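You operate a simulated robot arm through the tools that you are given. There is no shell and no other tool. Be economical: measure what you need, move in short steps, check, and stop when the job is done.

The job below is to be done with a simulated robot arm. You get a single attempt, and the scene is never put back.

TASK
Take the red weight on the top of the archive counter and put it away on the top of the plan shelves. Put the black box file on the upper right counter shelf. Take the yellow cone on the top of the low bench and put it away on the parts board. Fetch the parcel that says "7" from the top of the low bench and set it on the glass plate. Fetch the red cartridge and set it on the top of the archive counter. Take the grey cloth on the top of the long table and put it away on the top of the stool. Open the viewer lid. Do these in any order. Set down upright: yellow cone, red cartridge.

It is judged by the outcome, as a careful person would: the job done as asked, and still so three seconds after it is handed in. It fails if anything else is knocked over, pushed out of place, dropped, spilled or broken. A push-on lid holds only when it is set on centred and level and pressed home; a screw cap is set on level and turned clockwise until tight. Flat cloth is picked up by pressing the open fingertips on it (5 to 10 N) and closing them slowly along it; thin cloth reads only 2 to 8 mm in the jaws.

THE ROBOT
A 7-joint arm with a fingered hand on a trunk, on a base that drives. Base frame: it is fixed to the floor where the robot stands at the start and does not move with it; the origin is under the middle of the robot, x ahead of it, y to its left, z up; the surface under the hand at the start is at about z = 900. Lengths are in mm, angles in degrees, forces in N, time in s.
Its first joint turns from -149.0 to 149.0 degrees. Places, roughly: black box file [750, 0, 1000]; glass plate [1750, 3250, 750]; grey cloth (9x6x3 cm) [-1800, 3700, 800]; parcel [0, 2750, 500]; parts board (22x31 cm) [-1740, -720, 880]; red cartridge [-2000, 3500, 750]; red weight (6x6x4 cm) [700, -200, 900]; top of the archive counter [1300, 700, 900]; top of the plan shelves [-2700, 6900, 800]; top of the stool [-5700, 6700, 600]; upper right counter shelf [1100, 500, 500]; viewer lid [-2800, 300, 900]; yellow cone (5x4x5 cm) [300, 2500, 500]. Payload 3.5 kg.
Tool frame: the origin (TCP) lies between the finger pads and is the grasp point; the fingertips stand 30 mm ahead of it; z points along the fingers, y is the line along which they close. Largest opening 104 mm; the body of the gripper starts 35 mm behind the TCP. The gripper is a hand of 4 fingers: y runs from the thumb to the fingers, the wrist lies at [-15, -110, -186] in the tool frame, and closing takes about 1.5 s.
Orientation is told as [roll, pitch, yaw] about the base's x, y, z axes, in that order, counted from this pose: with the fingers straight down and the wrist toward the robot, the tool's x, y and z point along [0, 1, 0], [1, 0, 0] and [0, 0, -1] of the base frame.

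THE INTERFACE
- The arm moves only by the tool servo_tool. Its argument "targets" is a list of rows, each a list of 6 numbers: the shift along the tool's x, y, z in mm, then the turn, a rotation vector about the tool's x, y, z in degrees. In form: [[dx, dy, dz, rx, ry, rz], ...]. A call has 1 to 12 rows; each row is the pose to reach, as a shift and turn from the pose commanded when the call began, along the tool's axes at that moment. "grip" is the gripper command, from -1 (shut) to 1 (fully open), values between in proportion, set as the call begins (left out, the last holds). A row lasts 0.2 s, in which the tool goes at most 50 mm and 8.6 degrees; a call with a longer step from one row to the next is refused whole, and so is a gripper value outside its range. Where a pose cannot be reached the arm comes as near as it can. A force on the tool above 40 N (or 10 N above the force at the start of the call, whichever is more), or a blocked arm, ends the call early, and 0.2 s more pass. Each finger travels about 45 mm/s and halts on what it meets, pressing with about 23 N; the grip force reading is that of the motor and also rises with nothing between the fingers. The clock runs only during rows and for 0.2 s after the last one: add rows that repeat a pose to give the fingers time. The reply holds the time, the measured pose of the TCP, the force on the tool along the base axes, the opening and the grip force, in the units named above and with some noise, with the torque about the TCP (base axes, N m) and any sound that the robot's microphone picked up, and new pictures: "views" is both (left out), scene, wrist or none.
- Cameras (640 x 400 px; columns grow to the right, rows downward): "scene" is now at [33.4, 137.1, 1460.4]; the picture's right is [-0.38, -0.93, 0.00], its down [-0.58, 0.24, -0.78] and it looks along [0.72, -0.29, -0.63] (base axes); focal length 270 px, centre (320, 200). "wrist" rides on the gripper at [61, -92, -130] in the tool frame; the picture's right is [-0.81, 0.28, -0.52], its down [-0.53, -0.71, 0.46] and it looks along [-0.24, 0.64, 0.72] (tool axes); focal length 275 px, centre (320, 200). There is no depth. A picture from a camera that has moved, and an enlarged one, comes with that camera's place and axes in the base frame and with its lens.
- move_column(by): slides the trunk up (or, below 0, down) by that many mm; the arm and the scene camera ride with it, the base frame stays. It gives what a move gives, with no picture.
- roll_base(legs): drives the robot by 1 to 6 legs, each [ahead, left, turn to the left] in mm, mm and degrees, along the robot's own axes; the way and the turn of a leg run together, so that a leg with both is an arc; at most 1500 mm and 180 degrees a leg. The arm and the cameras ride along, it lands a little off, and it stops where it bumps. It gives what a move gives, and a new picture of the scene camera.
- move_fingers(index, middle, ring, thumb_bend, thumb_turn): sets how far each is bent, from 0 (flat) to 1 (curled in); at 0.3 the hand is open as for a grip, at 0.7 the pads meet at the TCP. One left out holds its place. A second passes; each finger stops where it meets its share of the squeeze, and holds until it gets a number again. A gripper value or a shape takes the hand back. It gives what a move gives, with no picture; readings hold the bend of each and the force on the fingers (four entries, about 0 where the hand has none), thumb and palm. thumb_turn goes from beside the hand (0) to across from the fingers (1), as for a grip.
- hand_shape(shape): the hand has 4 fingers and takes this shape, open, in about a second: jaw (thumb against the fingers, like two jaws); tri (thumb and two fingers); tip (a fingertip pinch); poke (one finger out to press); point (the index stretched); flat (the hand flat); cup (the hand cupped); fist (a fist). The gripper value then closes the fingers along that shape, each until it touches; the sizes above hold for jaw. It gives what a move gives, with no picture.
- aim_head(pan, tilt): turns the head with the scene camera to pan (to the left, within 155 degrees either way) and tilt (down, from -29 to 69), counted from straight ahead of the robot. It gives what a move gives, and a new picture of the scene camera.
- enlarge(camera, box): a new picture of the part [left, top, right, bottom] of that camera's present view, enlarged. The clock stands still meanwhile.
- hand_in(): hands the job in; it is judged then, once.

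Go step by step. Nothing tells you exact positions but the pictures and the camera data: compare them with the known pose of the tool, close in by small moves and look again before you grip or let go. The budget is 196 turns and 260 pictures, counting those below and the enlarged ones. Unless the task says otherwise, let go and move clear before handing in, and close with one line.

The tools are called after "Request:" by a JSON object that holds its "name" and its "arguments". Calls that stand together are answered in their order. servo_tool: Moves the arm, as the interface text tells. Its arguments: {"type":"object","properties":{"targets":{"type":"array","items":{"type":"array","items":{"type":"number"}}},"grip":{"type":"number"},"views":{"type":"string","enum":["both","scene","wrist","none"]}},"required":["targets"]} The other tools are called the same way: move_column (by) slides the trunk up or down; hand_shape (shape) gives the hand a shape; move_fingers (index, middle, ring, thumb_bend, thumb_turn) moves the fingers one by one; roll_base (legs) drives the base; aim_head (pan, tilt) turns the head that bears the scene camera; enlarge (camera, box) takes an enlarged picture of a part of a camera's view; hand_in () hands the job in.

At the start:

```text
time_s: 0.0
tcp_pos: [633.8, -153.3, 1167.6]
ee_rot: [0.0, 0.0, 0.0]
wrist_force: [0.4, -0.1, 0.0]
torque: [-0.02, 0.03, 0.0]
finger_gap: 103.6
grip_force: 0.1
shape: jaw
bend: [0.3, 0.3, 0.3, 0.3, 0.98]
finger forces: [0.0, 0.0, 0.0, 0.0, 0.1, 0.1]
trunk travel left (down, up): [-500.0, 210.0]
robot x, y, heading: [-0.9, 2.2, -0.3]
head pan, tilt: [-22.3, 39.1]
```

scene: 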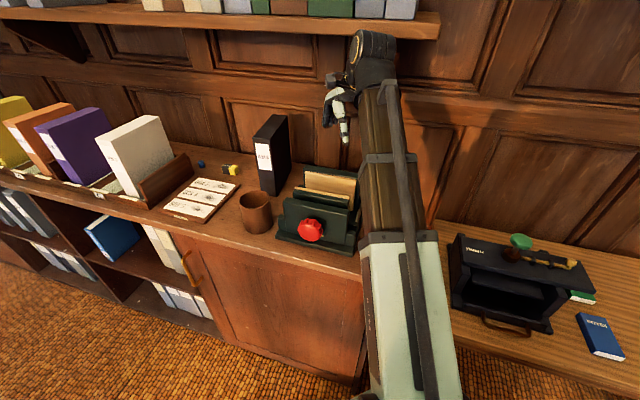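
wrist: 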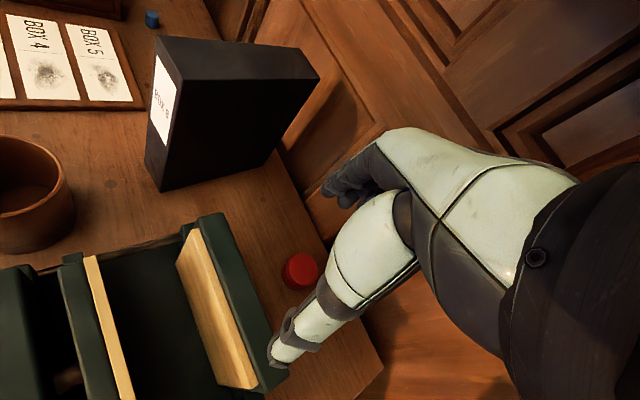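

The black box file and the red weight (behind the green rack) are on the counter ahead. I'll look around and look closer before I move.

Request:
{"name": "enlarge", "arguments": {"camera": "scene", "box": [0, 80, 400, 330]}}

Request:
{"name": "aim_head", "arguments": {"pan": 40, "tilt": 35}}

Request:
{"name": "aim_head", "arguments": {"pan": 110, "tilt": 20}}

Request:
{"name": "aim_head", "arguments": {"pan": -140, "tilt": 20}}

```text
1.60 times, centred on (200, 205) of scene
camera zoom: at [33.4, 137.1, 1460.4], right [-0.38, -0.93, 0.0], down [-0.58, 0.24, -0.78], along [0.72, -0.29, -0.63], focal length 433 px, centre (512, 192)
```

zoom: 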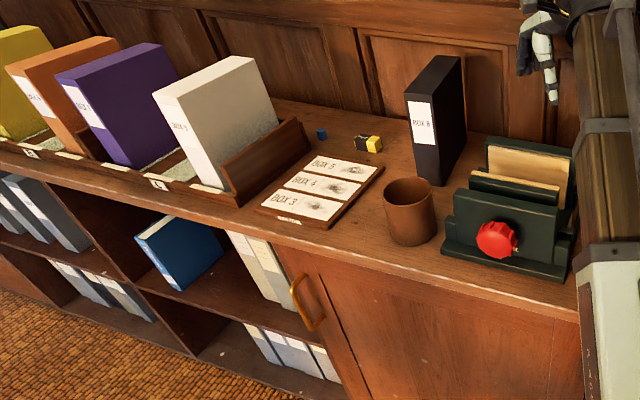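

```text
time_s: 1.3
tcp_pos: [634.1, -153.9, 1166.1]
ee_rot: [0.0, 0.0, 0.0]
wrist_force: [0.4, -0.4, 0.1]
torque: [-0.03, -0.02, -0.02]
finger_gap: 103.4
grip_force: 0.1
shape: jaw
bend: [0.3, 0.3, 0.3, 0.3, 0.98]
finger forces: [0.0, 0.0, 0.0, 0.1, 0.1, 0.0]
trunk travel left (down, up): [-500.0, 210.0]
robot x, y, heading: [3.7, 1.2, -0.0]
head pan, tilt: [40.0, 35.0]
camera scene: at [21.7, 226.2, 1466.6], right [0.64, -0.77, 0.0], down [-0.44, -0.37, -0.82], along [0.63, 0.53, -0.57], focal length 270 px, centre (320, 200)
```

scene: 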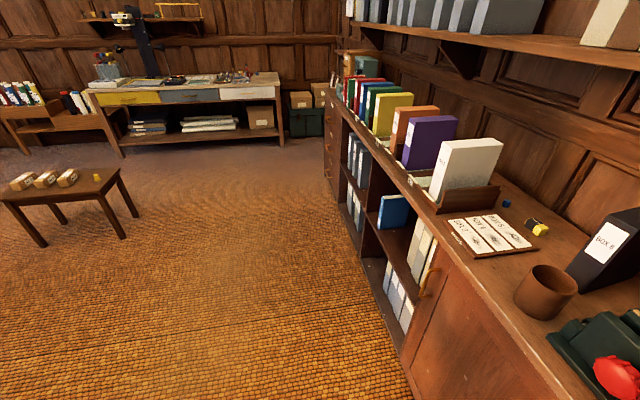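

```text
time_s: 2.7
tcp_pos: [634.4, -154.2, 1166.9]
ee_rot: [0.0, 0.0, -0.1]
wrist_force: [0.1, -0.1, 0.5]
torque: [0.0, 0.0, 0.02]
finger_gap: 103.4
grip_force: 0.1
shape: jaw
bend: [0.3, 0.3, 0.3, 0.3, 0.98]
finger forces: [0.1, 0.0, 0.0, 0.0, 0.0, 0.1]
trunk travel left (down, up): [-500.0, 210.0]
robot x, y, heading: [-0.7, 3.4, -0.3]
head pan, tilt: [110.0, 20.0]
camera scene: at [-77.6, 257.1, 1490.5], right [0.94, 0.34, 0.0], down [0.12, -0.32, -0.94], along [-0.32, 0.88, -0.34], focal length 270 px, centre (320, 200)
```

scene: 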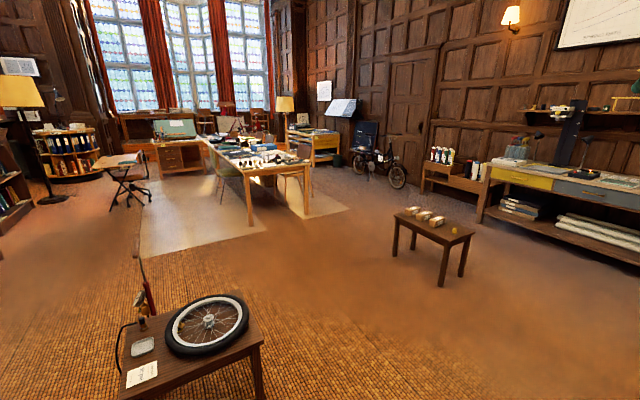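

```text
time_s: 6.2
tcp_pos: [635.6, -153.9, 1167.6]
ee_rot: [0.0, 0.0, 0.0]
wrist_force: [-0.3, 0.2, -0.5]
torque: [-0.01, 0.02, -0.02]
finger_gap: 103.8
grip_force: 0.0
shape: jaw
bend: [0.3, 0.3, 0.3, 0.3, 0.98]
finger forces: [0.1, 0.0, 0.0, 0.1, 0.1, 0.0]
trunk travel left (down, up): [-500.0, 210.0]
robot x, y, heading: [-0.7, 1.1, -0.4]
head pan, tilt: [-140.0, 20.0]
camera scene: at [-117.2, 109.7, 1490.5], right [-0.64, 0.77, 0.0], down [0.26, 0.22, -0.94], along [-0.72, -0.6, -0.34], focal length 270 px, centre (320, 200)
```

scene: 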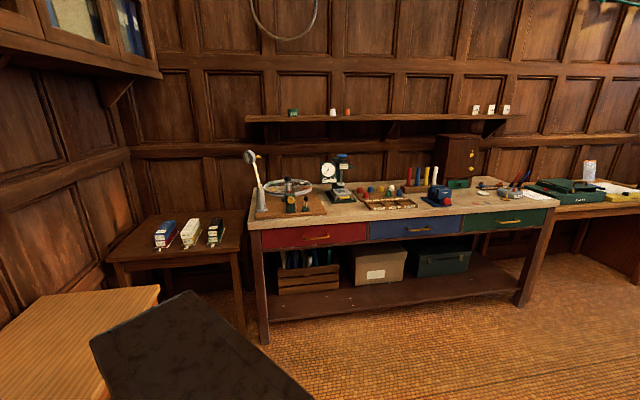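

Request:
{"name": "move_column", "arguments": {"by": 100}}

Request:
{"name": "roll_base", "arguments": {"legs": [[-60, 40, 0], [0, 0, -40], [0, 500, 0]]}}

Request:
{"name": "aim_head", "arguments": {"pan": 0, "tilt": 45}}

Request:
{"name": "aim_head", "arguments": {"pan": 40, "tilt": 50}}

```text
time_s: 7.1
tcp_pos: [626.1, -146.1, 1223.7]
ee_rot: [0.2, 0.6, 0.2]
wrist_force: [-19.0, 18.3, -7.7]
torque: [-2.46, -3.18, -1.52]
finger_gap: 103.7
grip_force: 0.1
shape: jaw
bend: [0.3, 0.3, 0.3, 0.3, 0.98]
finger forces: [0.0, 0.1, 0.1, 0.0, 0.0, 0.1]
trunk travel left (down, up): [-559.0, 151.0]
robot x, y, heading: [-1.3, 0.5, 0.0]
head pan, tilt: [-140.0, 20.0]
stopped: the force on the tool passed its limit at 128 N (the readings are from after the stop); the commanded pose is now the measured one
```

```text
time_s: 12.4
tcp_pos: [641.3, -99.4, 1220.4]
ee_rot: [0.4, 0.8, -39.5]
wrist_force: [0.4, -0.2, 0.2]
torque: [0.02, 0.03, 0.01]
finger_gap: 104.1
grip_force: 0.0
shape: jaw
bend: [0.3, 0.3, 0.3, 0.3, 0.98]
finger forces: [0.0, 0.1, 0.1, 0.1, 0.1, 0.0]
trunk travel left (down, up): [-559.0, 151.0]
robot x, y, heading: [251.5, 416.6, -39.6]
head pan, tilt: [-140.0, 20.0]
camera scene: at [232.2, 577.0, 1549.4], right [-0.01, 1.0, 0.0], down [0.34, 0.0, -0.94], along [-0.94, -0.01, -0.34], focal length 270 px, centre (320, 200)
```

scene: 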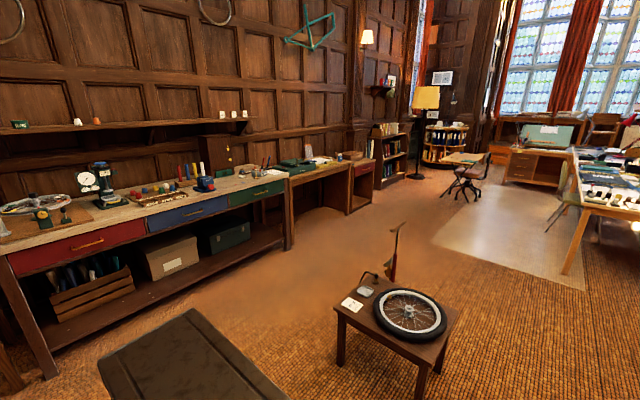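

```text
time_s: 14.7
tcp_pos: [642.3, -99.3, 1219.9]
ee_rot: [0.3, 0.6, -39.5]
wrist_force: [0.3, 0.4, 0.0]
torque: [-0.01, 0.01, 0.0]
finger_gap: 104.0
grip_force: 0.1
shape: jaw
bend: [0.3, 0.3, 0.3, 0.3, 0.98]
finger forces: [0.1, 0.0, 0.0, 0.0, 0.0, 0.0]
trunk travel left (down, up): [-559.0, 151.0]
robot x, y, heading: [249.5, 418.1, -39.6]
head pan, tilt: [0.0, 45.0]
camera scene: at [387.8, 525.6, 1510.8], right [-0.64, -0.77, 0.0], down [-0.54, 0.45, -0.71], along [0.54, -0.45, -0.71], focal length 270 px, centre (320, 200)
```

scene: 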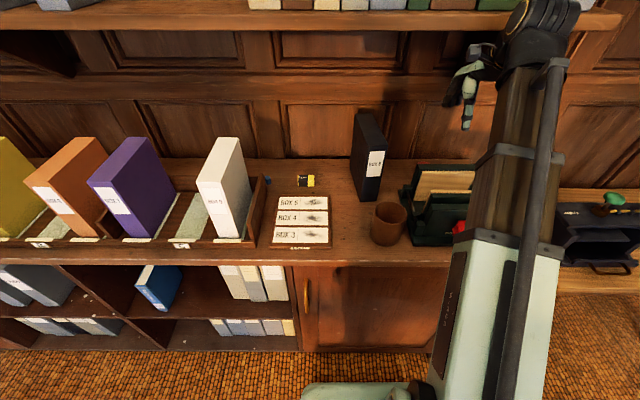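

```text
time_s: 15.8
tcp_pos: [641.8, -100.6, 1221.2]
ee_rot: [0.2, 0.8, -39.5]
wrist_force: [-0.5, 0.5, 1.0]
torque: [0.0, 0.03, 0.02]
finger_gap: 103.6
grip_force: 0.1
shape: jaw
bend: [0.3, 0.3, 0.3, 0.3, 0.98]
finger forces: [0.0, 0.0, 0.0, 0.1, 0.0, 0.0]
trunk travel left (down, up): [-559.0, 151.0]
robot x, y, heading: [249.0, 417.5, -39.7]
head pan, tilt: [40.0, 50.0]
camera scene: at [402.2, 577.9, 1503.9], right [0.01, -1.0, 0.0], down [-0.77, 0.0, -0.64], along [0.64, 0.0, -0.77], focal length 270 px, centre (320, 200)
```

scene: 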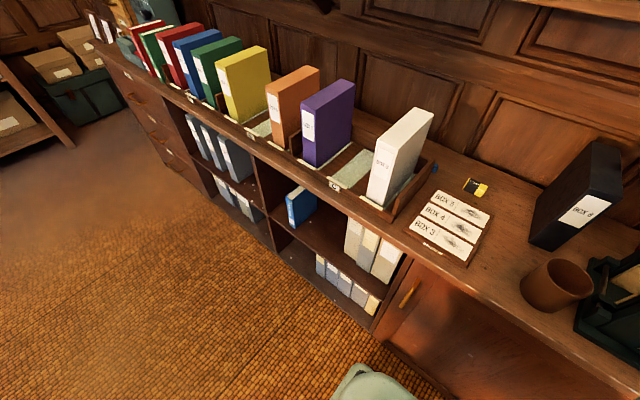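

The box file stands behind the mug, with free space in the upper right compartment between the blue file and the pale binders. I'll look closely at both.

Request:
{"name": "aim_head", "arguments": {"pan": 0, "tilt": 45}}

Request:
{"name": "enlarge", "arguments": {"camera": "scene", "box": [300, 90, 480, 260]}}

Request:
{"name": "enlarge", "arguments": {"camera": "scene", "box": [100, 230, 340, 380]}}

```text
time_s: 16.8
tcp_pos: [640.7, -99.0, 1220.7]
ee_rot: [0.3, 0.7, -39.5]
wrist_force: [0.1, 0.1, 0.3]
torque: [-0.02, 0.02, 0.02]
finger_gap: 103.8
grip_force: 0.2
shape: jaw
bend: [0.3, 0.3, 0.3, 0.3, 0.98]
finger forces: [0.1, 0.0, 0.0, 0.1, 0.0, 0.0]
trunk travel left (down, up): [-559.0, 151.0]
robot x, y, heading: [250.2, 418.4, -39.6]
head pan, tilt: [0.0, 45.0]
camera scene: at [387.8, 525.7, 1510.8], right [-0.64, -0.77, 0.0], down [-0.55, 0.45, -0.71], along [0.55, -0.45, -0.71], focal length 270 px, centre (320, 200)
```

scene: 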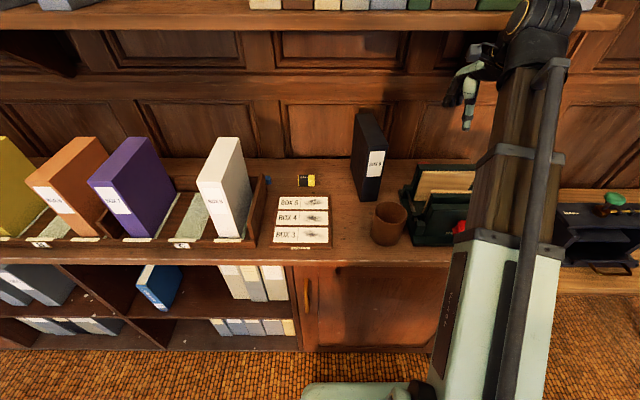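

```text
2.35 times, centred on (390, 175) of scene
camera zoom: at [387.8, 525.7, 1510.8], right [-0.64, -0.77, 0.0], down [-0.55, 0.45, -0.71], along [0.55, -0.45, -0.71], focal length 636 px, centre (155, 259)
```

zoom: 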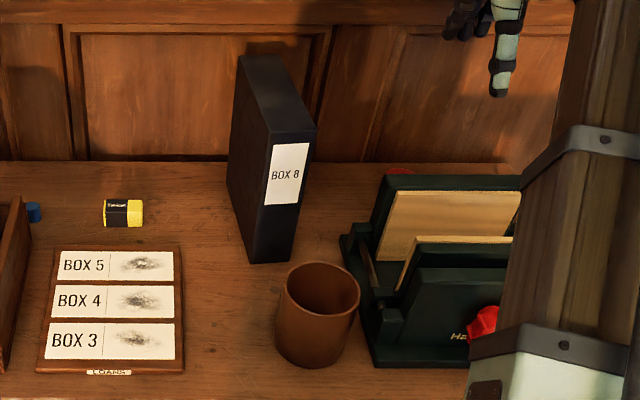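

```text
2.67 times, centred on (220, 305) of scene
camera zoom: at [387.8, 525.7, 1510.8], right [-0.64, -0.77, 0.0], down [-0.55, 0.45, -0.71], along [0.55, -0.45, -0.71], focal length 721 px, centre (587, -80)
```

zoom: 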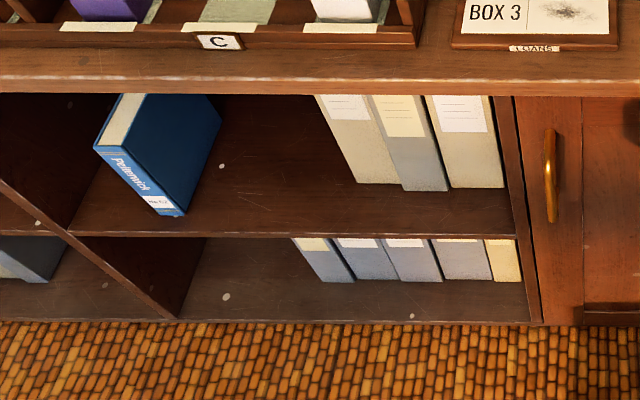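

The box is about 50 mm wide, turned about 7° from square, and there's a clear gap of about 235 mm on the shelf. I'll back off and turn the hand so its fingers point level towards the wall.

Request:
{"name": "roll_base", "arguments": {"legs": [[-150, 0, 0]]}}

Request:
{"name": "servo_tool", "arguments": {"targets": [[0, 0, 0, -4.9, 4.9, 4.9], [0, 0, 0, -9.8, 9.8, 9.8], [0, 0, 0, -14.7, 14.7, 14.7], [0, 0, 0, -19.6, 19.6, 19.6], [0, 0, 0, -24.5, 24.5, 24.5], [0, 0, 0, -29.4, 29.4, 29.4], [0, 0, 0, -34.3, 34.3, 34.3]], "views": "none"}}

Request:
{"name": "servo_tool", "arguments": {"targets": [[0, 0, 0, -4.9, 4.9, 4.9], [0, 0, 0, -9.8, 9.8, 9.8], [0, 0, 0, -14.7, 14.7, 14.7], [0, 0, 0, -19.6, 19.6, 19.6], [0, 0, 0, -24.5, 24.5, 24.5], [0, 0, 0, -29.4, 29.4, 29.4], [0, 0, 0, -34.8, 34.8, 34.8], [0, 0, 0, -34.8, 34.8, 34.8]]}}

```text
time_s: 18.2
tcp_pos: [525.2, -4.4, 1220.8]
ee_rot: [0.3, 0.6, -39.6]
wrist_force: [0.2, -0.1, 0.6]
torque: [-0.01, 0.01, -0.01]
finger_gap: 103.7
grip_force: 0.1
shape: jaw
bend: [0.3, 0.3, 0.3, 0.3, 0.98]
finger forces: [0.0, 0.0, 0.0, 0.0, 0.0, 0.1]
trunk travel left (down, up): [-559.0, 151.0]
robot x, y, heading: [136.9, 515.1, -39.7]
head pan, tilt: [0.0, 45.0]
camera scene: at [271.4, 622.0, 1510.8], right [-0.64, -0.77, 0.0], down [-0.54, 0.45, -0.71], along [0.54, -0.45, -0.71], focal length 270 px, centre (320, 200)
```

scene: 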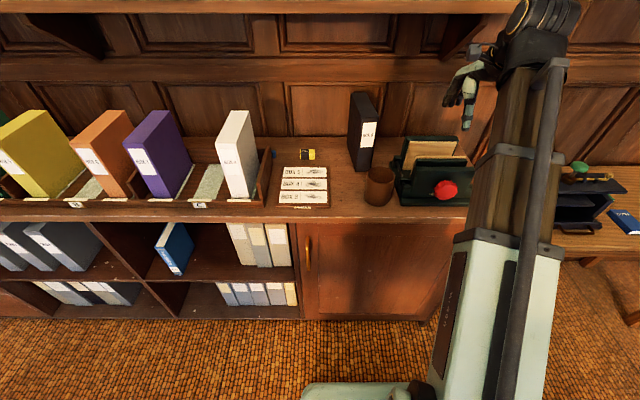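

```text
time_s: 19.8
tcp_pos: [525.8, -4.1, 1221.0]
ee_rot: [44.5, -18.9, -84.1]
wrist_force: [-0.1, -0.2, 0.3]
torque: [0.0, -0.03, -0.01]
finger_gap: 103.9
grip_force: 0.0
shape: jaw
bend: [0.3, 0.3, 0.3, 0.3, 0.98]
finger forces: [0.1, 0.1, 0.0, 0.0, 0.0, 0.0]
trunk travel left (down, up): [-559.0, 151.0]
robot x, y, heading: [136.0, 512.9, -39.7]
head pan, tilt: [0.0, 45.0]
```

```text
refused: row 7 steps farther than a row can; nothing moved
```

The first half of the turn went as planned. I'll repeat the second half with a smaller last step.

Request:
{"name": "servo_tool", "arguments": {"targets": [[0, 0, 0, -4.9, 4.9, 4.9], [0, 0, 0, -9.8, 9.8, 9.8], [0, 0, 0, -14.7, 14.7, 14.7], [0, 0, 0, -19.6, 19.6, 19.6], [0, 0, 0, -24.5, 24.5, 24.5], [0, 0, 0, -29.4, 29.4, 29.4], [0, 0, 0, -34.3, 34.3, 34.3], [0, 0, 0, -34.8, 34.8, 34.8]]}}

```text
time_s: 21.6
tcp_pos: [525.2, -4.6, 1221.7]
ee_rot: [89.1, 0.1, -129.5]
wrist_force: [-0.7, -0.6, 0.6]
torque: [0.0, 0.01, 0.0]
finger_gap: 103.9
grip_force: 0.1
shape: jaw
bend: [0.3, 0.3, 0.3, 0.3, 0.98]
finger forces: [0.0, 0.0, 0.0, 0.0, 0.0, 0.1]
trunk travel left (down, up): [-559.0, 151.0]
robot x, y, heading: [135.1, 515.2, -39.7]
head pan, tilt: [0.0, 45.0]
camera scene: at [272.0, 621.5, 1510.8], right [-0.64, -0.77, 0.0], down [-0.54, 0.45, -0.71], along [0.54, -0.45, -0.71], focal length 270 px, centre (320, 200)
camera wrist: at [483.2, 148.9, 1284.0], right [-0.58, 0.12, -0.8], down [0.8, 0.27, -0.54], along [0.15, -0.96, -0.26], focal length 275 px, centre (320, 200)
```

scene: 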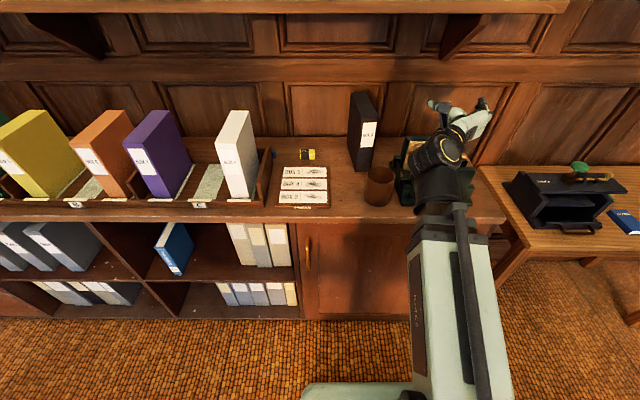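
wrist: 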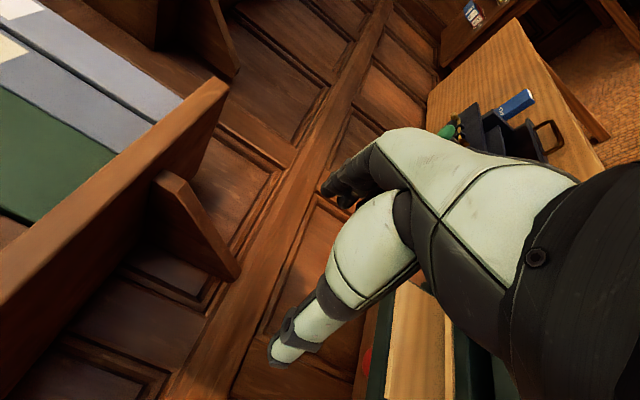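

Request:
{"name": "enlarge", "arguments": {"camera": "scene", "box": [320, 80, 480, 220]}}

```text
2.86 times, centred on (400, 150) of scene
camera zoom: at [272.0, 621.5, 1510.8], right [-0.64, -0.77, 0.0], down [-0.54, 0.45, -0.71], along [0.54, -0.45, -0.71], focal length 773 px, centre (91, 343)
```

zoom: 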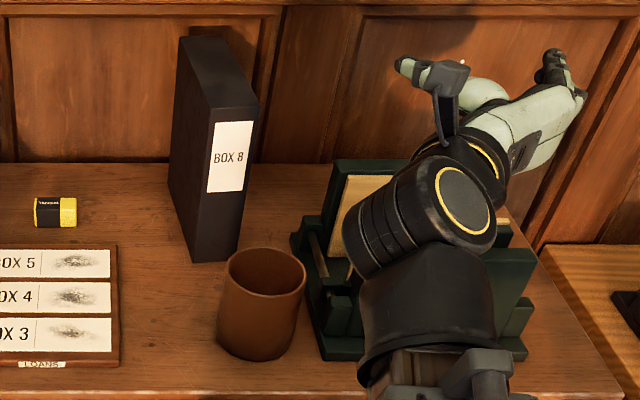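

Request:
{"name": "servo_tool", "arguments": {"targets": [[0, -45, 0, 2, 0, 0], [0, -90, 0, 4, 0, 0], [0, -130, 0, 6, 0, 0], [0, -167, 0, 6, 0, 0], [-45, -167, 10, 6, 0, 0], [-90, -167, 30, 6, 0, 0], [-130, -167, 50, 6, 0, 0], [-162, -167, 70, 6, 0, 0], [-162, -167, 90, 6, 0, 0], [-162, -167, 90, 6, 0, 0]]}}

Request:
{"name": "enlarge", "arguments": {"camera": "scene", "box": [320, 80, 480, 220]}}

```text
time_s: 23.8
tcp_pos: [696.9, 65.2, 1095.2]
ee_rot: [86.9, 0.4, -123.2]
wrist_force: [0.1, -0.1, 0.3]
torque: [-0.02, -0.02, -0.01]
finger_gap: 103.8
grip_force: 0.1
shape: jaw
bend: [0.3, 0.3, 0.3, 0.3, 0.98]
finger forces: [0.0, 0.0, 0.0, 0.1, 0.0, 0.1]
out of reach, approached as far as the arm can: row 7, 8, 9, 10
trunk travel left (down, up): [-559.0, 151.0]
robot x, y, heading: [137.0, 515.7, -39.9]
head pan, tilt: [0.0, 45.0]
camera scene: at [272.0, 621.5, 1510.8], right [-0.64, -0.77, 0.0], down [-0.54, 0.45, -0.71], along [0.54, -0.45, -0.71], focal length 270 px, centre (320, 200)
camera wrist: at [639.2, 210.4, 1163.7], right [-0.62, 0.08, -0.78], down [0.75, 0.37, -0.55], along [0.24, -0.93, -0.29], focal length 275 px, centre (320, 200)
```

scene: 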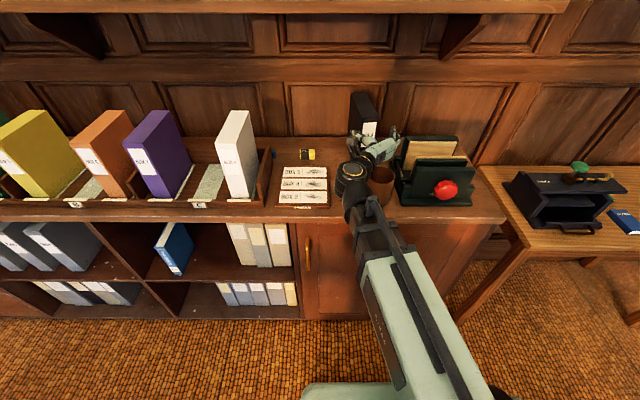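
wrist: 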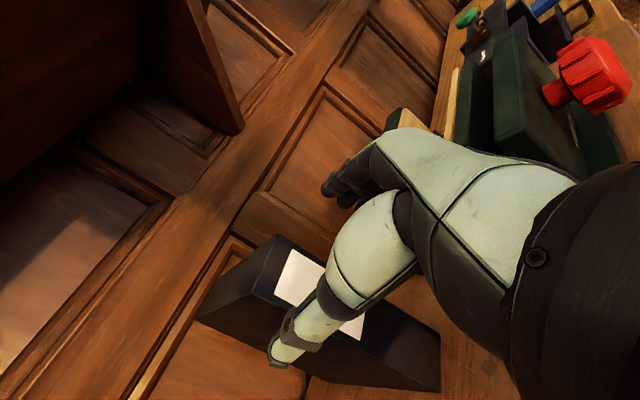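

```text
2.86 times, centred on (400, 150) of scene
camera zoom: at [272.0, 621.5, 1510.8], right [-0.64, -0.77, 0.0], down [-0.54, 0.45, -0.71], along [0.54, -0.45, -0.71], focal length 773 px, centre (91, 343)
```

zoom: 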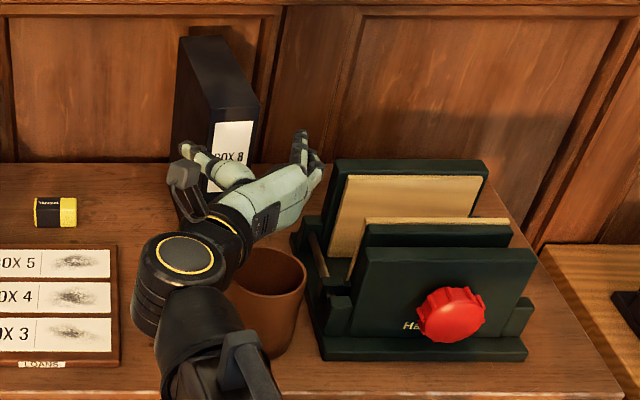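

Request:
{"name": "move_column", "arguments": {"by": -60}}

Request:
{"name": "servo_tool", "arguments": {"targets": [[0, 0, 0, 0, 0, 0]]}}

Request:
{"name": "enlarge", "arguments": {"camera": "scene", "box": [320, 80, 480, 220]}}

```text
time_s: 24.8
tcp_pos: [696.5, 64.3, 1034.8]
ee_rot: [86.8, 0.4, -123.1]
wrist_force: [-0.7, -0.2, 0.0]
torque: [-0.03, -0.02, -0.03]
finger_gap: 104.0
grip_force: 0.1
shape: jaw
bend: [0.3, 0.3, 0.3, 0.3, 0.98]
finger forces: [0.1, 0.0, 0.0, 0.0, 0.0, 0.0]
trunk travel left (down, up): [-499.0, 211.0]
robot x, y, heading: [135.0, 515.9, -39.8]
head pan, tilt: [0.0, 45.0]
```

```text
time_s: 25.2
tcp_pos: [695.8, 64.7, 1034.6]
ee_rot: [86.9, 0.4, -123.1]
wrist_force: [0.4, -0.5, -0.1]
torque: [0.0, -0.03, -0.02]
finger_gap: 104.0
grip_force: 0.1
shape: jaw
bend: [0.3, 0.3, 0.3, 0.3, 0.98]
finger forces: [0.0, 0.0, 0.1, 0.1, 0.0, 0.1]
trunk travel left (down, up): [-499.0, 211.0]
robot x, y, heading: [139.9, 514.3, -39.6]
head pan, tilt: [0.0, 45.0]
camera scene: at [272.0, 621.5, 1450.8], right [-0.64, -0.77, 0.0], down [-0.54, 0.45, -0.71], along [0.54, -0.45, -0.71], focal length 270 px, centre (320, 200)
camera wrist: at [639.2, 210.5, 1103.8], right [-0.62, 0.08, -0.78], down [0.75, 0.37, -0.55], along [0.24, -0.93, -0.29], focal length 275 px, centre (320, 200)
```

scene: 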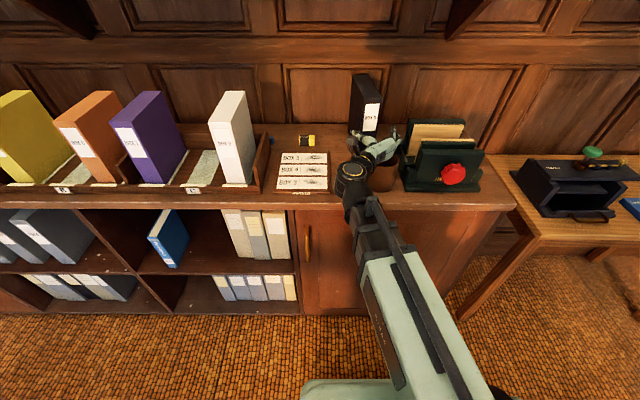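
wrist: 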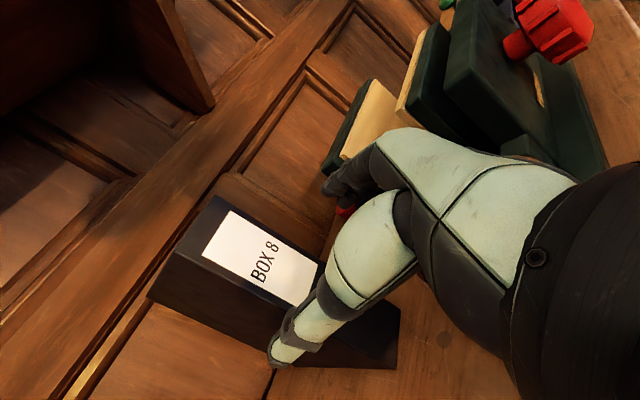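

```text
2.86 times, centred on (400, 150) of scene
camera zoom: at [272.0, 621.5, 1450.8], right [-0.64, -0.77, 0.0], down [-0.54, 0.45, -0.71], along [0.54, -0.45, -0.71], focal length 773 px, centre (91, 343)
```

zoom: 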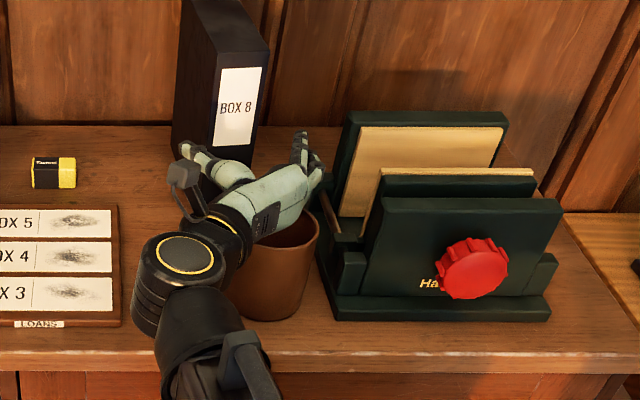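

The open hand is in front of the spine. I'll raise it a little, level it, and push forward over the box.

Request:
{"name": "servo_tool", "arguments": {"targets": [[22, 2, 0, 0, 3, 0], [22, 4, 35, 0, 3, 0], [22, 4, 70, 0, 3, 0], [22, 4, 95, 0, 3, 0], [22, 4, 95, 0, 3, 0]], "views": "wrist"}}

Request:
{"name": "enlarge", "arguments": {"camera": "scene", "box": [320, 60, 480, 200]}}

```text
time_s: 26.4
tcp_pos: [773.7, 9.9, 1065.9]
ee_rot: [89.0, 0.5, -123.0]
wrist_force: [-0.3, -0.2, 0.3]
torque: [-0.01, 0.04, 0.04]
finger_gap: 104.1
grip_force: 0.1
shape: jaw
bend: [0.3, 0.3, 0.3, 0.3, 0.98]
finger forces: [0.1, 0.0, 0.0, 0.0, 0.0, 0.0]
out of reach, approached as far as the arm can: row 1, 2, 3, 4, 5
trunk travel left (down, up): [-499.0, 211.0]
robot x, y, heading: [138.6, 516.0, -39.8]
head pan, tilt: [0.0, 45.0]
camera wrist: at [715.1, 156.1, 1129.0], right [-0.59, 0.06, -0.8], down [0.77, 0.36, -0.53], along [0.25, -0.93, -0.26], focal length 275 px, centre (320, 200)
```

wrist: 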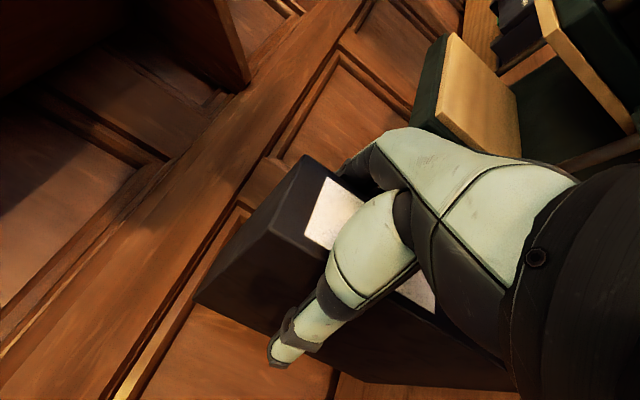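

```text
2.86 times, centred on (400, 130) of scene
camera zoom: at [272.1, 621.4, 1450.8], right [-0.64, -0.77, 0.0], down [-0.54, 0.45, -0.71], along [0.54, -0.45, -0.71], focal length 773 px, centre (91, 400)
```

zoom: 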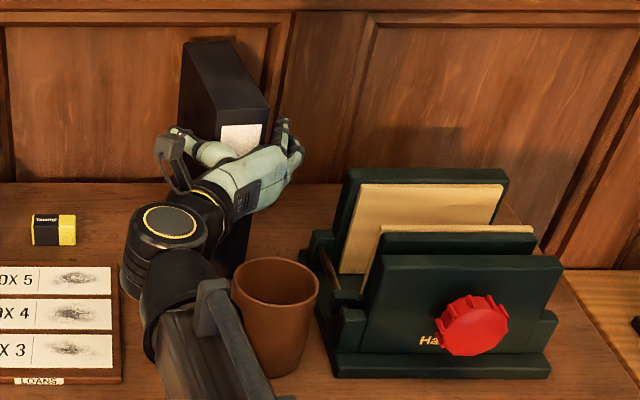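

The fingers straddle the box, so I'll close them.

Request:
{"name": "servo_tool", "arguments": {"targets": [[0, 0, 8, 0, 0, 0], [0, 0, 8, 0, 0, 0], [0, 0, 8, 0, 0, 0], [0, 0, 8, 0, 0, 0], [0, 0, 8, 0, 0, 0], [0, 0, 8, 0, 0, 0], [0, 0, 8, 0, 0, 0], [0, 0, 8, 0, 0, 0]], "grip": -1, "views": "wrist"}}

Request:
{"name": "move_column", "arguments": {"by": 30}}

Request:
{"name": "enlarge", "arguments": {"camera": "scene", "box": [300, 60, 480, 220]}}

```text
time_s: 28.2
tcp_pos: [780.0, 3.5, 1068.5]
ee_rot: [89.2, 0.6, -123.1]
wrist_force: [-0.1, -0.1, -0.7]
torque: [-0.04, 0.08, -0.01]
finger_gap: 49.3
grip_force: 23.4
shape: jaw
bend: [0.74, 0.47, 0.44, 0.69, 1.0]
finger forces: [11.6, 6.6, 2.8, 0.0, 20.8, 0.0]
out of reach, approached as far as the arm can: row 1
trunk travel left (down, up): [-499.0, 211.0]
robot x, y, heading: [133.3, 510.8, -39.9]
head pan, tilt: [0.0, 45.0]
camera wrist: at [721.3, 151.1, 1131.9], right [-0.59, 0.06, -0.81], down [0.77, 0.36, -0.53], along [0.25, -0.93, -0.26], focal length 275 px, centre (320, 200)
```

wrist: 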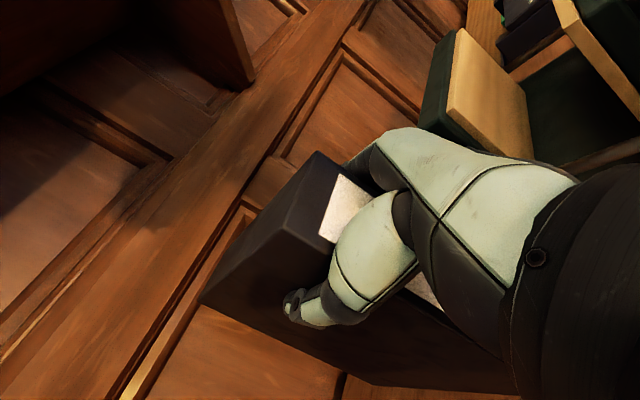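

```text
time_s: 28.9
tcp_pos: [781.3, 3.7, 1097.5]
ee_rot: [89.2, 0.6, -122.9]
wrist_force: [0.1, -0.5, -7.4]
torque: [0.21, 0.34, 0.02]
finger_gap: 49.3
grip_force: 22.9
shape: jaw
bend: [0.74, 0.47, 0.43, 0.69, 1.0]
finger forces: [11.1, 8.2, 3.7, 0.0, 23.1, 0.0]
trunk travel left (down, up): [-529.0, 181.0]
robot x, y, heading: [134.8, 516.1, -39.8]
head pan, tilt: [0.0, 45.0]
```

```text
2.50 times, centred on (390, 140) of scene
camera zoom: at [272.7, 621.0, 1480.7], right [-0.64, -0.77, 0.0], down [-0.54, 0.45, -0.71], along [0.54, -0.45, -0.71], focal length 676 px, centre (145, 350)
```

zoom: 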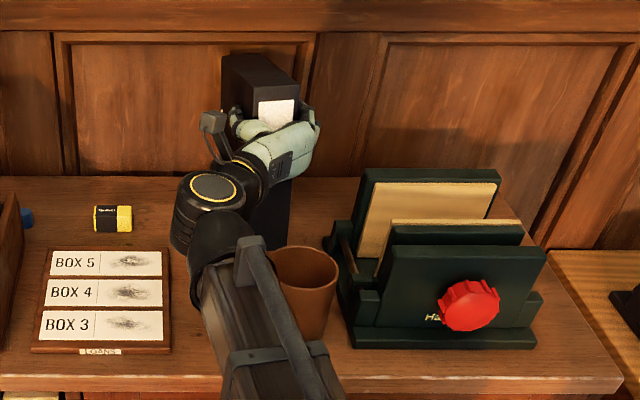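

The box file is held; it weighs about 0.75 kg. I'll raise it above the mug, back out, slide left in line with the shelf gap, and lower.

Request:
{"name": "move_column", "arguments": {"by": 95}}

Request:
{"name": "roll_base", "arguments": {"legs": [[-460, 0, 0], [0, 600, 0]]}}

Request:
{"name": "move_column", "arguments": {"by": -480}}

Request:
{"name": "aim_head", "arguments": {"pan": 0, "tilt": 35}}

```text
time_s: 30.2
tcp_pos: [781.1, 3.3, 1192.1]
ee_rot: [89.2, 0.5, -123.0]
wrist_force: [-0.8, -0.2, -6.5]
torque: [0.16, 0.28, -0.02]
finger_gap: 49.1
grip_force: 23.1
shape: jaw
bend: [0.74, 0.47, 0.43, 0.69, 1.0]
finger forces: [11.3, 8.2, 3.7, 0.1, 23.2, 0.0]
trunk travel left (down, up): [-624.0, 86.0]
robot x, y, heading: [136.8, 514.8, -39.7]
head pan, tilt: [0.0, 45.0]
```

```text
time_s: 36.0
tcp_pos: [802.6, 742.2, 1193.1]
ee_rot: [89.2, 0.5, -124.3]
wrist_force: [0.2, 0.4, -7.3]
torque: [0.18, 0.24, -0.02]
finger_gap: 49.4
grip_force: 23.4
shape: jaw
bend: [0.74, 0.47, 0.43, 0.69, 1.0]
finger forces: [11.4, 8.1, 3.3, 0.0, 23.1, 0.0]
trunk travel left (down, up): [-624.0, 86.0]
robot x, y, heading: [166.9, 1267.0, -40.5]
head pan, tilt: [0.0, 45.0]
camera scene: at [308.3, 1371.0, 1575.7], right [-0.66, -0.76, 0.0], down [-0.53, 0.46, -0.71], along [0.53, -0.46, -0.71], focal length 270 px, centre (320, 200)
```

scene: 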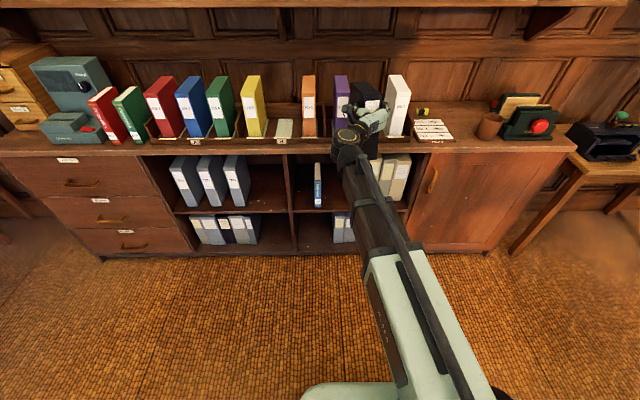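

```text
refused: -480 is not a number from -400 to 400
```

```text
time_s: 36.7
tcp_pos: [802.7, 743.7, 1193.6]
ee_rot: [89.2, 0.5, -124.4]
wrist_force: [1.2, -0.1, -6.9]
torque: [0.18, 0.29, 0.02]
finger_gap: 49.5
grip_force: 22.7
shape: jaw
bend: [0.74, 0.47, 0.43, 0.69, 1.0]
finger forces: [11.4, 8.0, 3.3, 0.1, 23.0, 0.0]
trunk travel left (down, up): [-624.0, 86.0]
robot x, y, heading: [166.7, 1268.7, -41.2]
head pan, tilt: [0.0, 35.0]
camera scene: at [313.1, 1366.3, 1590.5], right [-0.66, -0.76, 0.0], down [-0.43, 0.38, -0.82], along [0.62, -0.54, -0.57], focal length 270 px, centre (320, 200)
```

scene: 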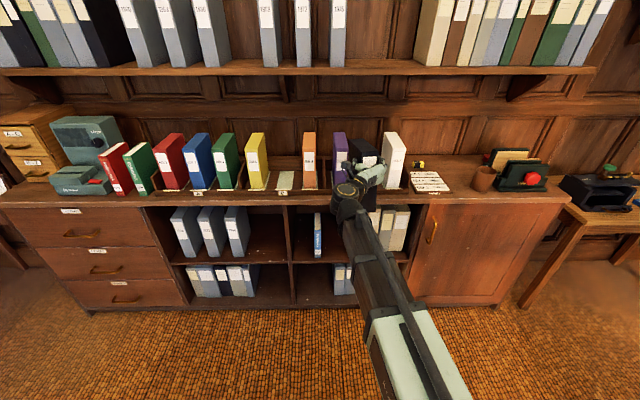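

Request:
{"name": "move_column", "arguments": {"by": -400}}

Request:
{"name": "move_column", "arguments": {"by": -95}}

Request:
{"name": "aim_head", "arguments": {"pan": 0, "tilt": 35}}

Request:
{"name": "enlarge", "arguments": {"camera": "scene", "box": [200, 100, 440, 250]}}

```text
time_s: 40.5
tcp_pos: [802.9, 743.0, 792.8]
ee_rot: [89.1, 0.5, -124.3]
wrist_force: [0.0, 0.1, -7.2]
torque: [0.18, 0.26, -0.01]
finger_gap: 49.4
grip_force: 23.0
shape: jaw
bend: [0.74, 0.47, 0.43, 0.69, 1.0]
finger forces: [11.3, 8.1, 3.3, 0.1, 23.1, 0.0]
trunk travel left (down, up): [-224.0, 486.0]
robot x, y, heading: [171.6, 1265.1, -40.7]
head pan, tilt: [0.0, 35.0]
```

```text
time_s: 41.8
tcp_pos: [802.7, 743.2, 698.8]
ee_rot: [89.2, 0.5, -124.3]
wrist_force: [-0.5, 0.2, -6.8]
torque: [0.18, 0.26, -0.01]
finger_gap: 49.3
grip_force: 23.5
shape: jaw
bend: [0.74, 0.47, 0.43, 0.69, 1.0]
finger forces: [11.4, 8.0, 3.2, 0.0, 23.0, 0.1]
trunk travel left (down, up): [-129.0, 581.0]
robot x, y, heading: [170.6, 1267.7, -41.1]
head pan, tilt: [0.0, 35.0]
```

```text
time_s: 42.4
tcp_pos: [801.7, 741.6, 698.8]
ee_rot: [89.2, 0.5, -124.3]
wrist_force: [0.7, -0.3, -7.2]
torque: [0.18, 0.26, -0.02]
finger_gap: 49.3
grip_force: 22.5
shape: jaw
bend: [0.74, 0.47, 0.43, 0.69, 1.0]
finger forces: [11.5, 8.1, 3.2, 0.1, 23.0, 0.0]
trunk travel left (down, up): [-129.0, 581.0]
robot x, y, heading: [170.2, 1267.9, -40.8]
head pan, tilt: [0.0, 35.0]
camera scene: at [312.9, 1366.4, 1095.6], right [-0.66, -0.76, 0.0], down [-0.43, 0.38, -0.82], along [0.62, -0.54, -0.57], focal length 270 px, centre (320, 200)
```

scene: 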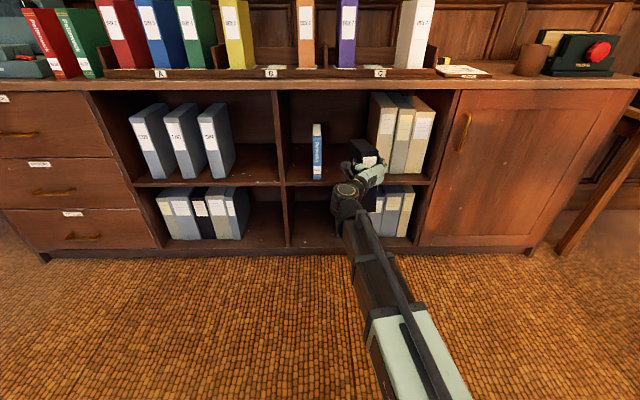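

```text
2.67 times, centred on (320, 175) of scene
camera zoom: at [312.9, 1366.4, 1095.6], right [-0.66, -0.76, 0.0], down [-0.43, 0.38, -0.82], along [0.62, -0.54, -0.57], focal length 721 px, centre (320, 267)
```

zoom: 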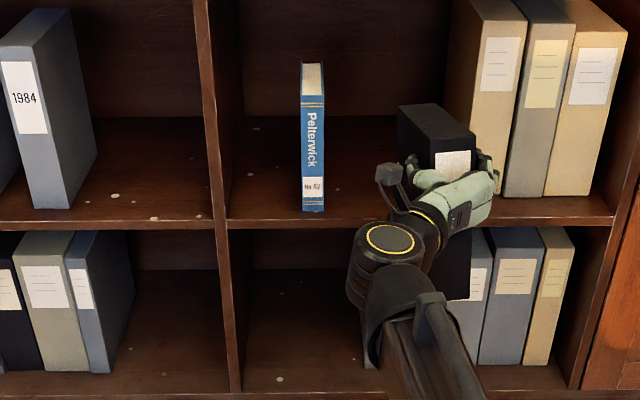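

The gap between the blue book and the binders lines up well. I'll square the box to the shelf, then drive it in most of the way.

Request:
{"name": "servo_tool", "arguments": {"targets": [[0, 0, 0, -2.5, 0, 0], [0, 0, 0, -5, 0, 0], [0, 0, 0, -5, 0, 0]], "views": "none"}}

Request:
{"name": "roll_base", "arguments": {"legs": [[200, 43, 0]]}}

Request:
{"name": "enlarge", "arguments": {"camera": "scene", "box": [200, 100, 440, 250]}}

```text
time_s: 43.2
tcp_pos: [802.1, 741.6, 699.1]
ee_rot: [88.8, 0.4, -129.3]
wrist_force: [0.5, 0.0, -8.1]
torque: [0.19, 0.24, -0.02]
finger_gap: 49.3
grip_force: 22.6
shape: jaw
bend: [0.74, 0.47, 0.43, 0.69, 1.0]
finger forces: [11.4, 8.1, 3.2, 0.0, 23.0, 0.0]
trunk travel left (down, up): [-129.0, 581.0]
robot x, y, heading: [168.7, 1266.9, -40.9]
head pan, tilt: [0.0, 35.0]
```

```text
time_s: 44.9
tcp_pos: [983.4, 647.1, 698.1]
ee_rot: [88.7, 0.5, -129.0]
wrist_force: [-0.5, 0.3, -7.6]
torque: [0.17, 0.24, 0.0]
finger_gap: 49.4
grip_force: 22.3
shape: jaw
bend: [0.74, 0.47, 0.43, 0.69, 1.0]
finger forces: [11.5, 8.1, 3.3, 0.1, 23.1, 0.1]
trunk travel left (down, up): [-129.0, 581.0]
robot x, y, heading: [350.2, 1169.0, -40.8]
head pan, tilt: [0.0, 35.0]
camera scene: at [491.7, 1268.7, 1095.5], right [-0.65, -0.76, 0.0], down [-0.44, 0.37, -0.82], along [0.62, -0.53, -0.57], focal length 270 px, centre (320, 200)
```

scene: 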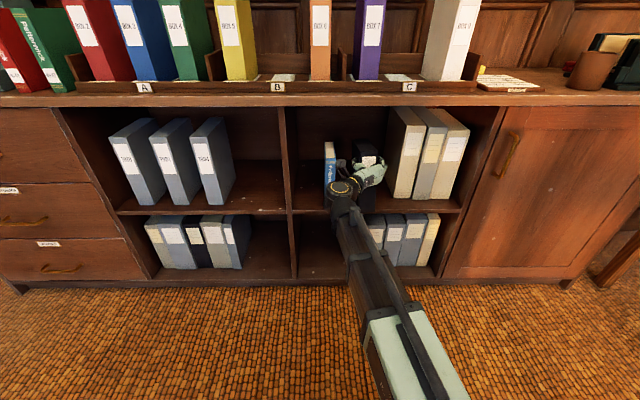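

```text
2.67 times, centred on (320, 175) of scene
camera zoom: at [491.7, 1268.7, 1095.5], right [-0.65, -0.76, 0.0], down [-0.44, 0.37, -0.82], along [0.62, -0.53, -0.57], focal length 721 px, centre (320, 267)
```

zoom: 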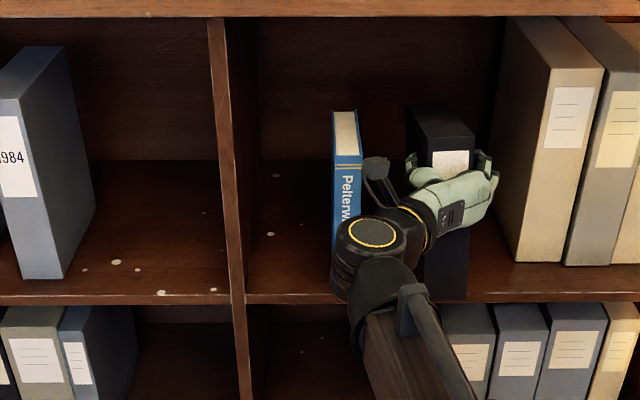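

Request:
{"name": "roll_base", "arguments": {"legs": [[105, 2, 0]]}}

Request:
{"name": "move_column", "arguments": {"by": -25}}

Request:
{"name": "enlarge", "arguments": {"camera": "scene", "box": [240, 120, 480, 270]}}

```text
time_s: 46.0
tcp_pos: [1067.4, 579.2, 699.6]
ee_rot: [88.7, 0.3, -129.0]
wrist_force: [-0.3, -0.3, -7.7]
torque: [0.17, 0.19, -0.01]
finger_gap: 49.6
grip_force: 22.6
shape: jaw
bend: [0.74, 0.47, 0.43, 0.69, 1.0]
finger forces: [11.5, 8.5, 3.0, 0.0, 23.2, 0.0]
trunk travel left (down, up): [-129.0, 581.0]
robot x, y, heading: [428.8, 1098.6, -40.8]
head pan, tilt: [0.0, 35.0]
camera scene: at [574.4, 1200.4, 1095.5], right [-0.65, -0.76, 0.0], down [-0.44, 0.37, -0.82], along [0.62, -0.53, -0.57], focal length 270 px, centre (320, 200)
```

scene: 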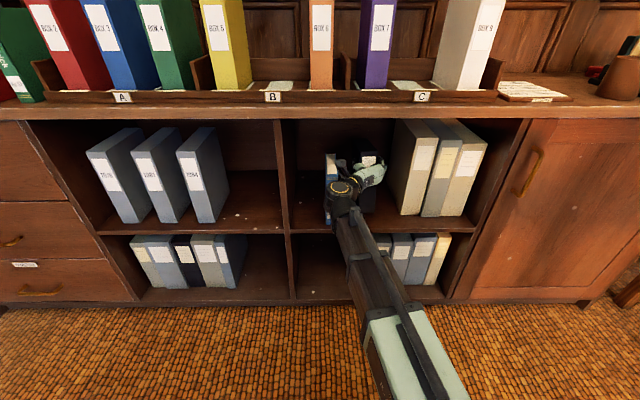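

```text
time_s: 46.8
tcp_pos: [1066.6, 578.8, 673.5]
ee_rot: [88.7, 0.4, -129.0]
wrist_force: [-0.5, 0.0, -5.1]
torque: [0.09, 0.04, -0.06]
finger_gap: 49.2
grip_force: 23.1
shape: jaw
bend: [0.74, 0.47, 0.44, 0.69, 1.0]
finger forces: [12.4, 7.0, 2.8, 0.0, 22.0, 0.0]
trunk travel left (down, up): [-104.0, 606.0]
robot x, y, heading: [429.8, 1101.2, -40.4]
head pan, tilt: [0.0, 35.0]
```

```text
2.67 times, centred on (360, 195) of scene
camera zoom: at [574.2, 1200.6, 1070.5], right [-0.65, -0.76, 0.0], down [-0.44, 0.37, -0.82], along [0.62, -0.53, -0.57], focal length 721 px, centre (213, 213)
```

zoom: 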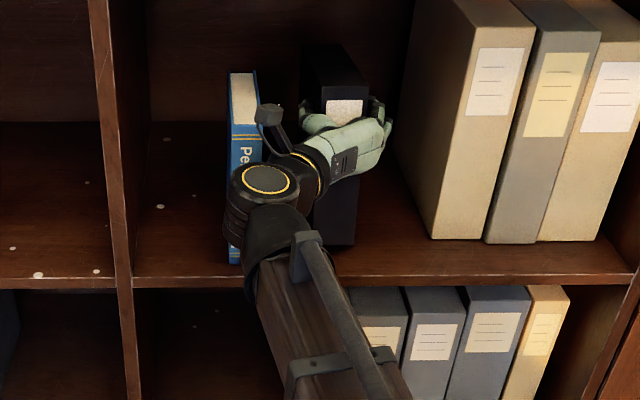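

Contact seems to begin: the load dropped. I'll lower slightly more to seat it.

Request:
{"name": "move_column", "arguments": {"by": -3}}

```text
time_s: 47.3
tcp_pos: [1066.0, 579.5, 670.3]
ee_rot: [88.7, 0.4, -128.9]
wrist_force: [-1.4, 0.7, -3.8]
torque: [0.0, 0.07, 0.01]
finger_gap: 49.7
grip_force: 22.8
shape: jaw
bend: [0.74, 0.47, 0.44, 0.69, 1.0]
finger forces: [12.5, 6.9, 2.8, 0.1, 22.1, 0.0]
trunk travel left (down, up): [-101.0, 609.0]
robot x, y, heading: [432.0, 1096.7, -40.7]
head pan, tilt: [0.0, 35.0]
```

Request:
{"name": "move_column", "arguments": {"by": -3}}

Request:
{"name": "servo_tool", "arguments": {"targets": [[0, 0, 0, 0, 0, 0], [0, 0, 0, 0, 0, 0], [0, 0, 0, 0, 0, 0], [0, 0, 0, 0, 0, 0], [0, 0, 0, 0, 0, 0]], "grip": 0.6}}

Request:
{"name": "enlarge", "arguments": {"camera": "scene", "box": [240, 120, 480, 270]}}

```text
time_s: 47.8
tcp_pos: [1066.5, 579.1, 668.1]
ee_rot: [88.7, 0.3, -129.1]
wrist_force: [-2.0, 0.8, -2.4]
torque: [-0.02, 0.03, -0.01]
finger_gap: 49.6
grip_force: 22.5
shape: jaw
bend: [0.74, 0.47, 0.44, 0.69, 1.0]
finger forces: [12.7, 6.9, 2.8, 0.1, 22.3, 0.0]
trunk travel left (down, up): [-98.0, 612.0]
robot x, y, heading: [431.2, 1098.8, -40.4]
head pan, tilt: [0.0, 35.0]
```

```text
time_s: 49.0
tcp_pos: [1066.4, 578.4, 668.6]
ee_rot: [88.7, 0.4, -129.0]
wrist_force: [-1.9, 2.2, -0.9]
torque: [-0.06, -0.05, 0.02]
finger_gap: 83.1
grip_force: 0.0
shape: jaw
bend: [0.27, 0.34, 0.32, 0.5, 0.99]
finger forces: [0.1, 0.0, 0.0, 0.0, 2.0, 0.0]
trunk travel left (down, up): [-98.0, 612.0]
robot x, y, heading: [433.0, 1097.1, -40.5]
head pan, tilt: [0.0, 35.0]
camera scene: at [574.0, 1200.8, 1064.6], right [-0.65, -0.76, 0.0], down [-0.44, 0.37, -0.82], along [0.62, -0.53, -0.57], focal length 270 px, centre (320, 200)
camera wrist: at [1023.1, 731.5, 732.8], right [-0.59, 0.13, -0.8], down [0.8, 0.28, -0.54], along [0.16, -0.95, -0.26], focal length 275 px, centre (320, 200)
```

scene: 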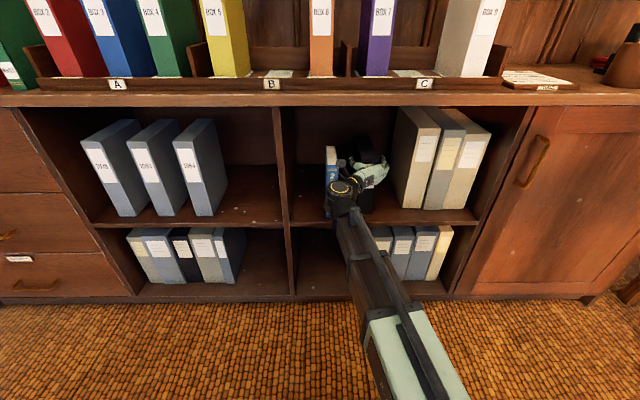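
wrist: 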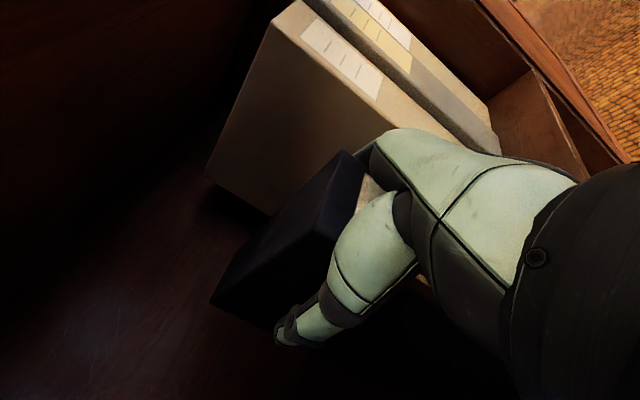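

```text
2.67 times, centred on (360, 195) of scene
camera zoom: at [574.0, 1200.8, 1064.6], right [-0.65, -0.76, 0.0], down [-0.44, 0.37, -0.82], along [0.62, -0.53, -0.57], focal length 721 px, centre (213, 213)
```

zoom: 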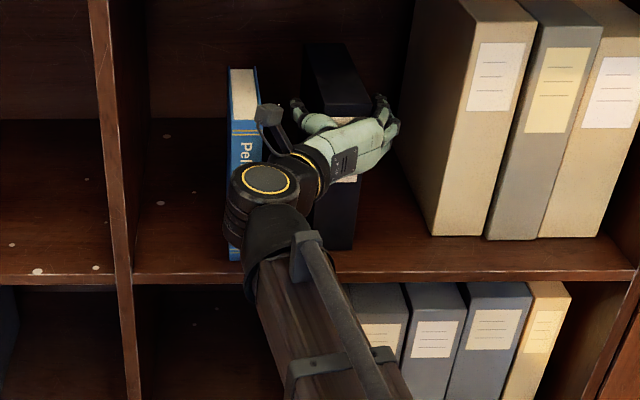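

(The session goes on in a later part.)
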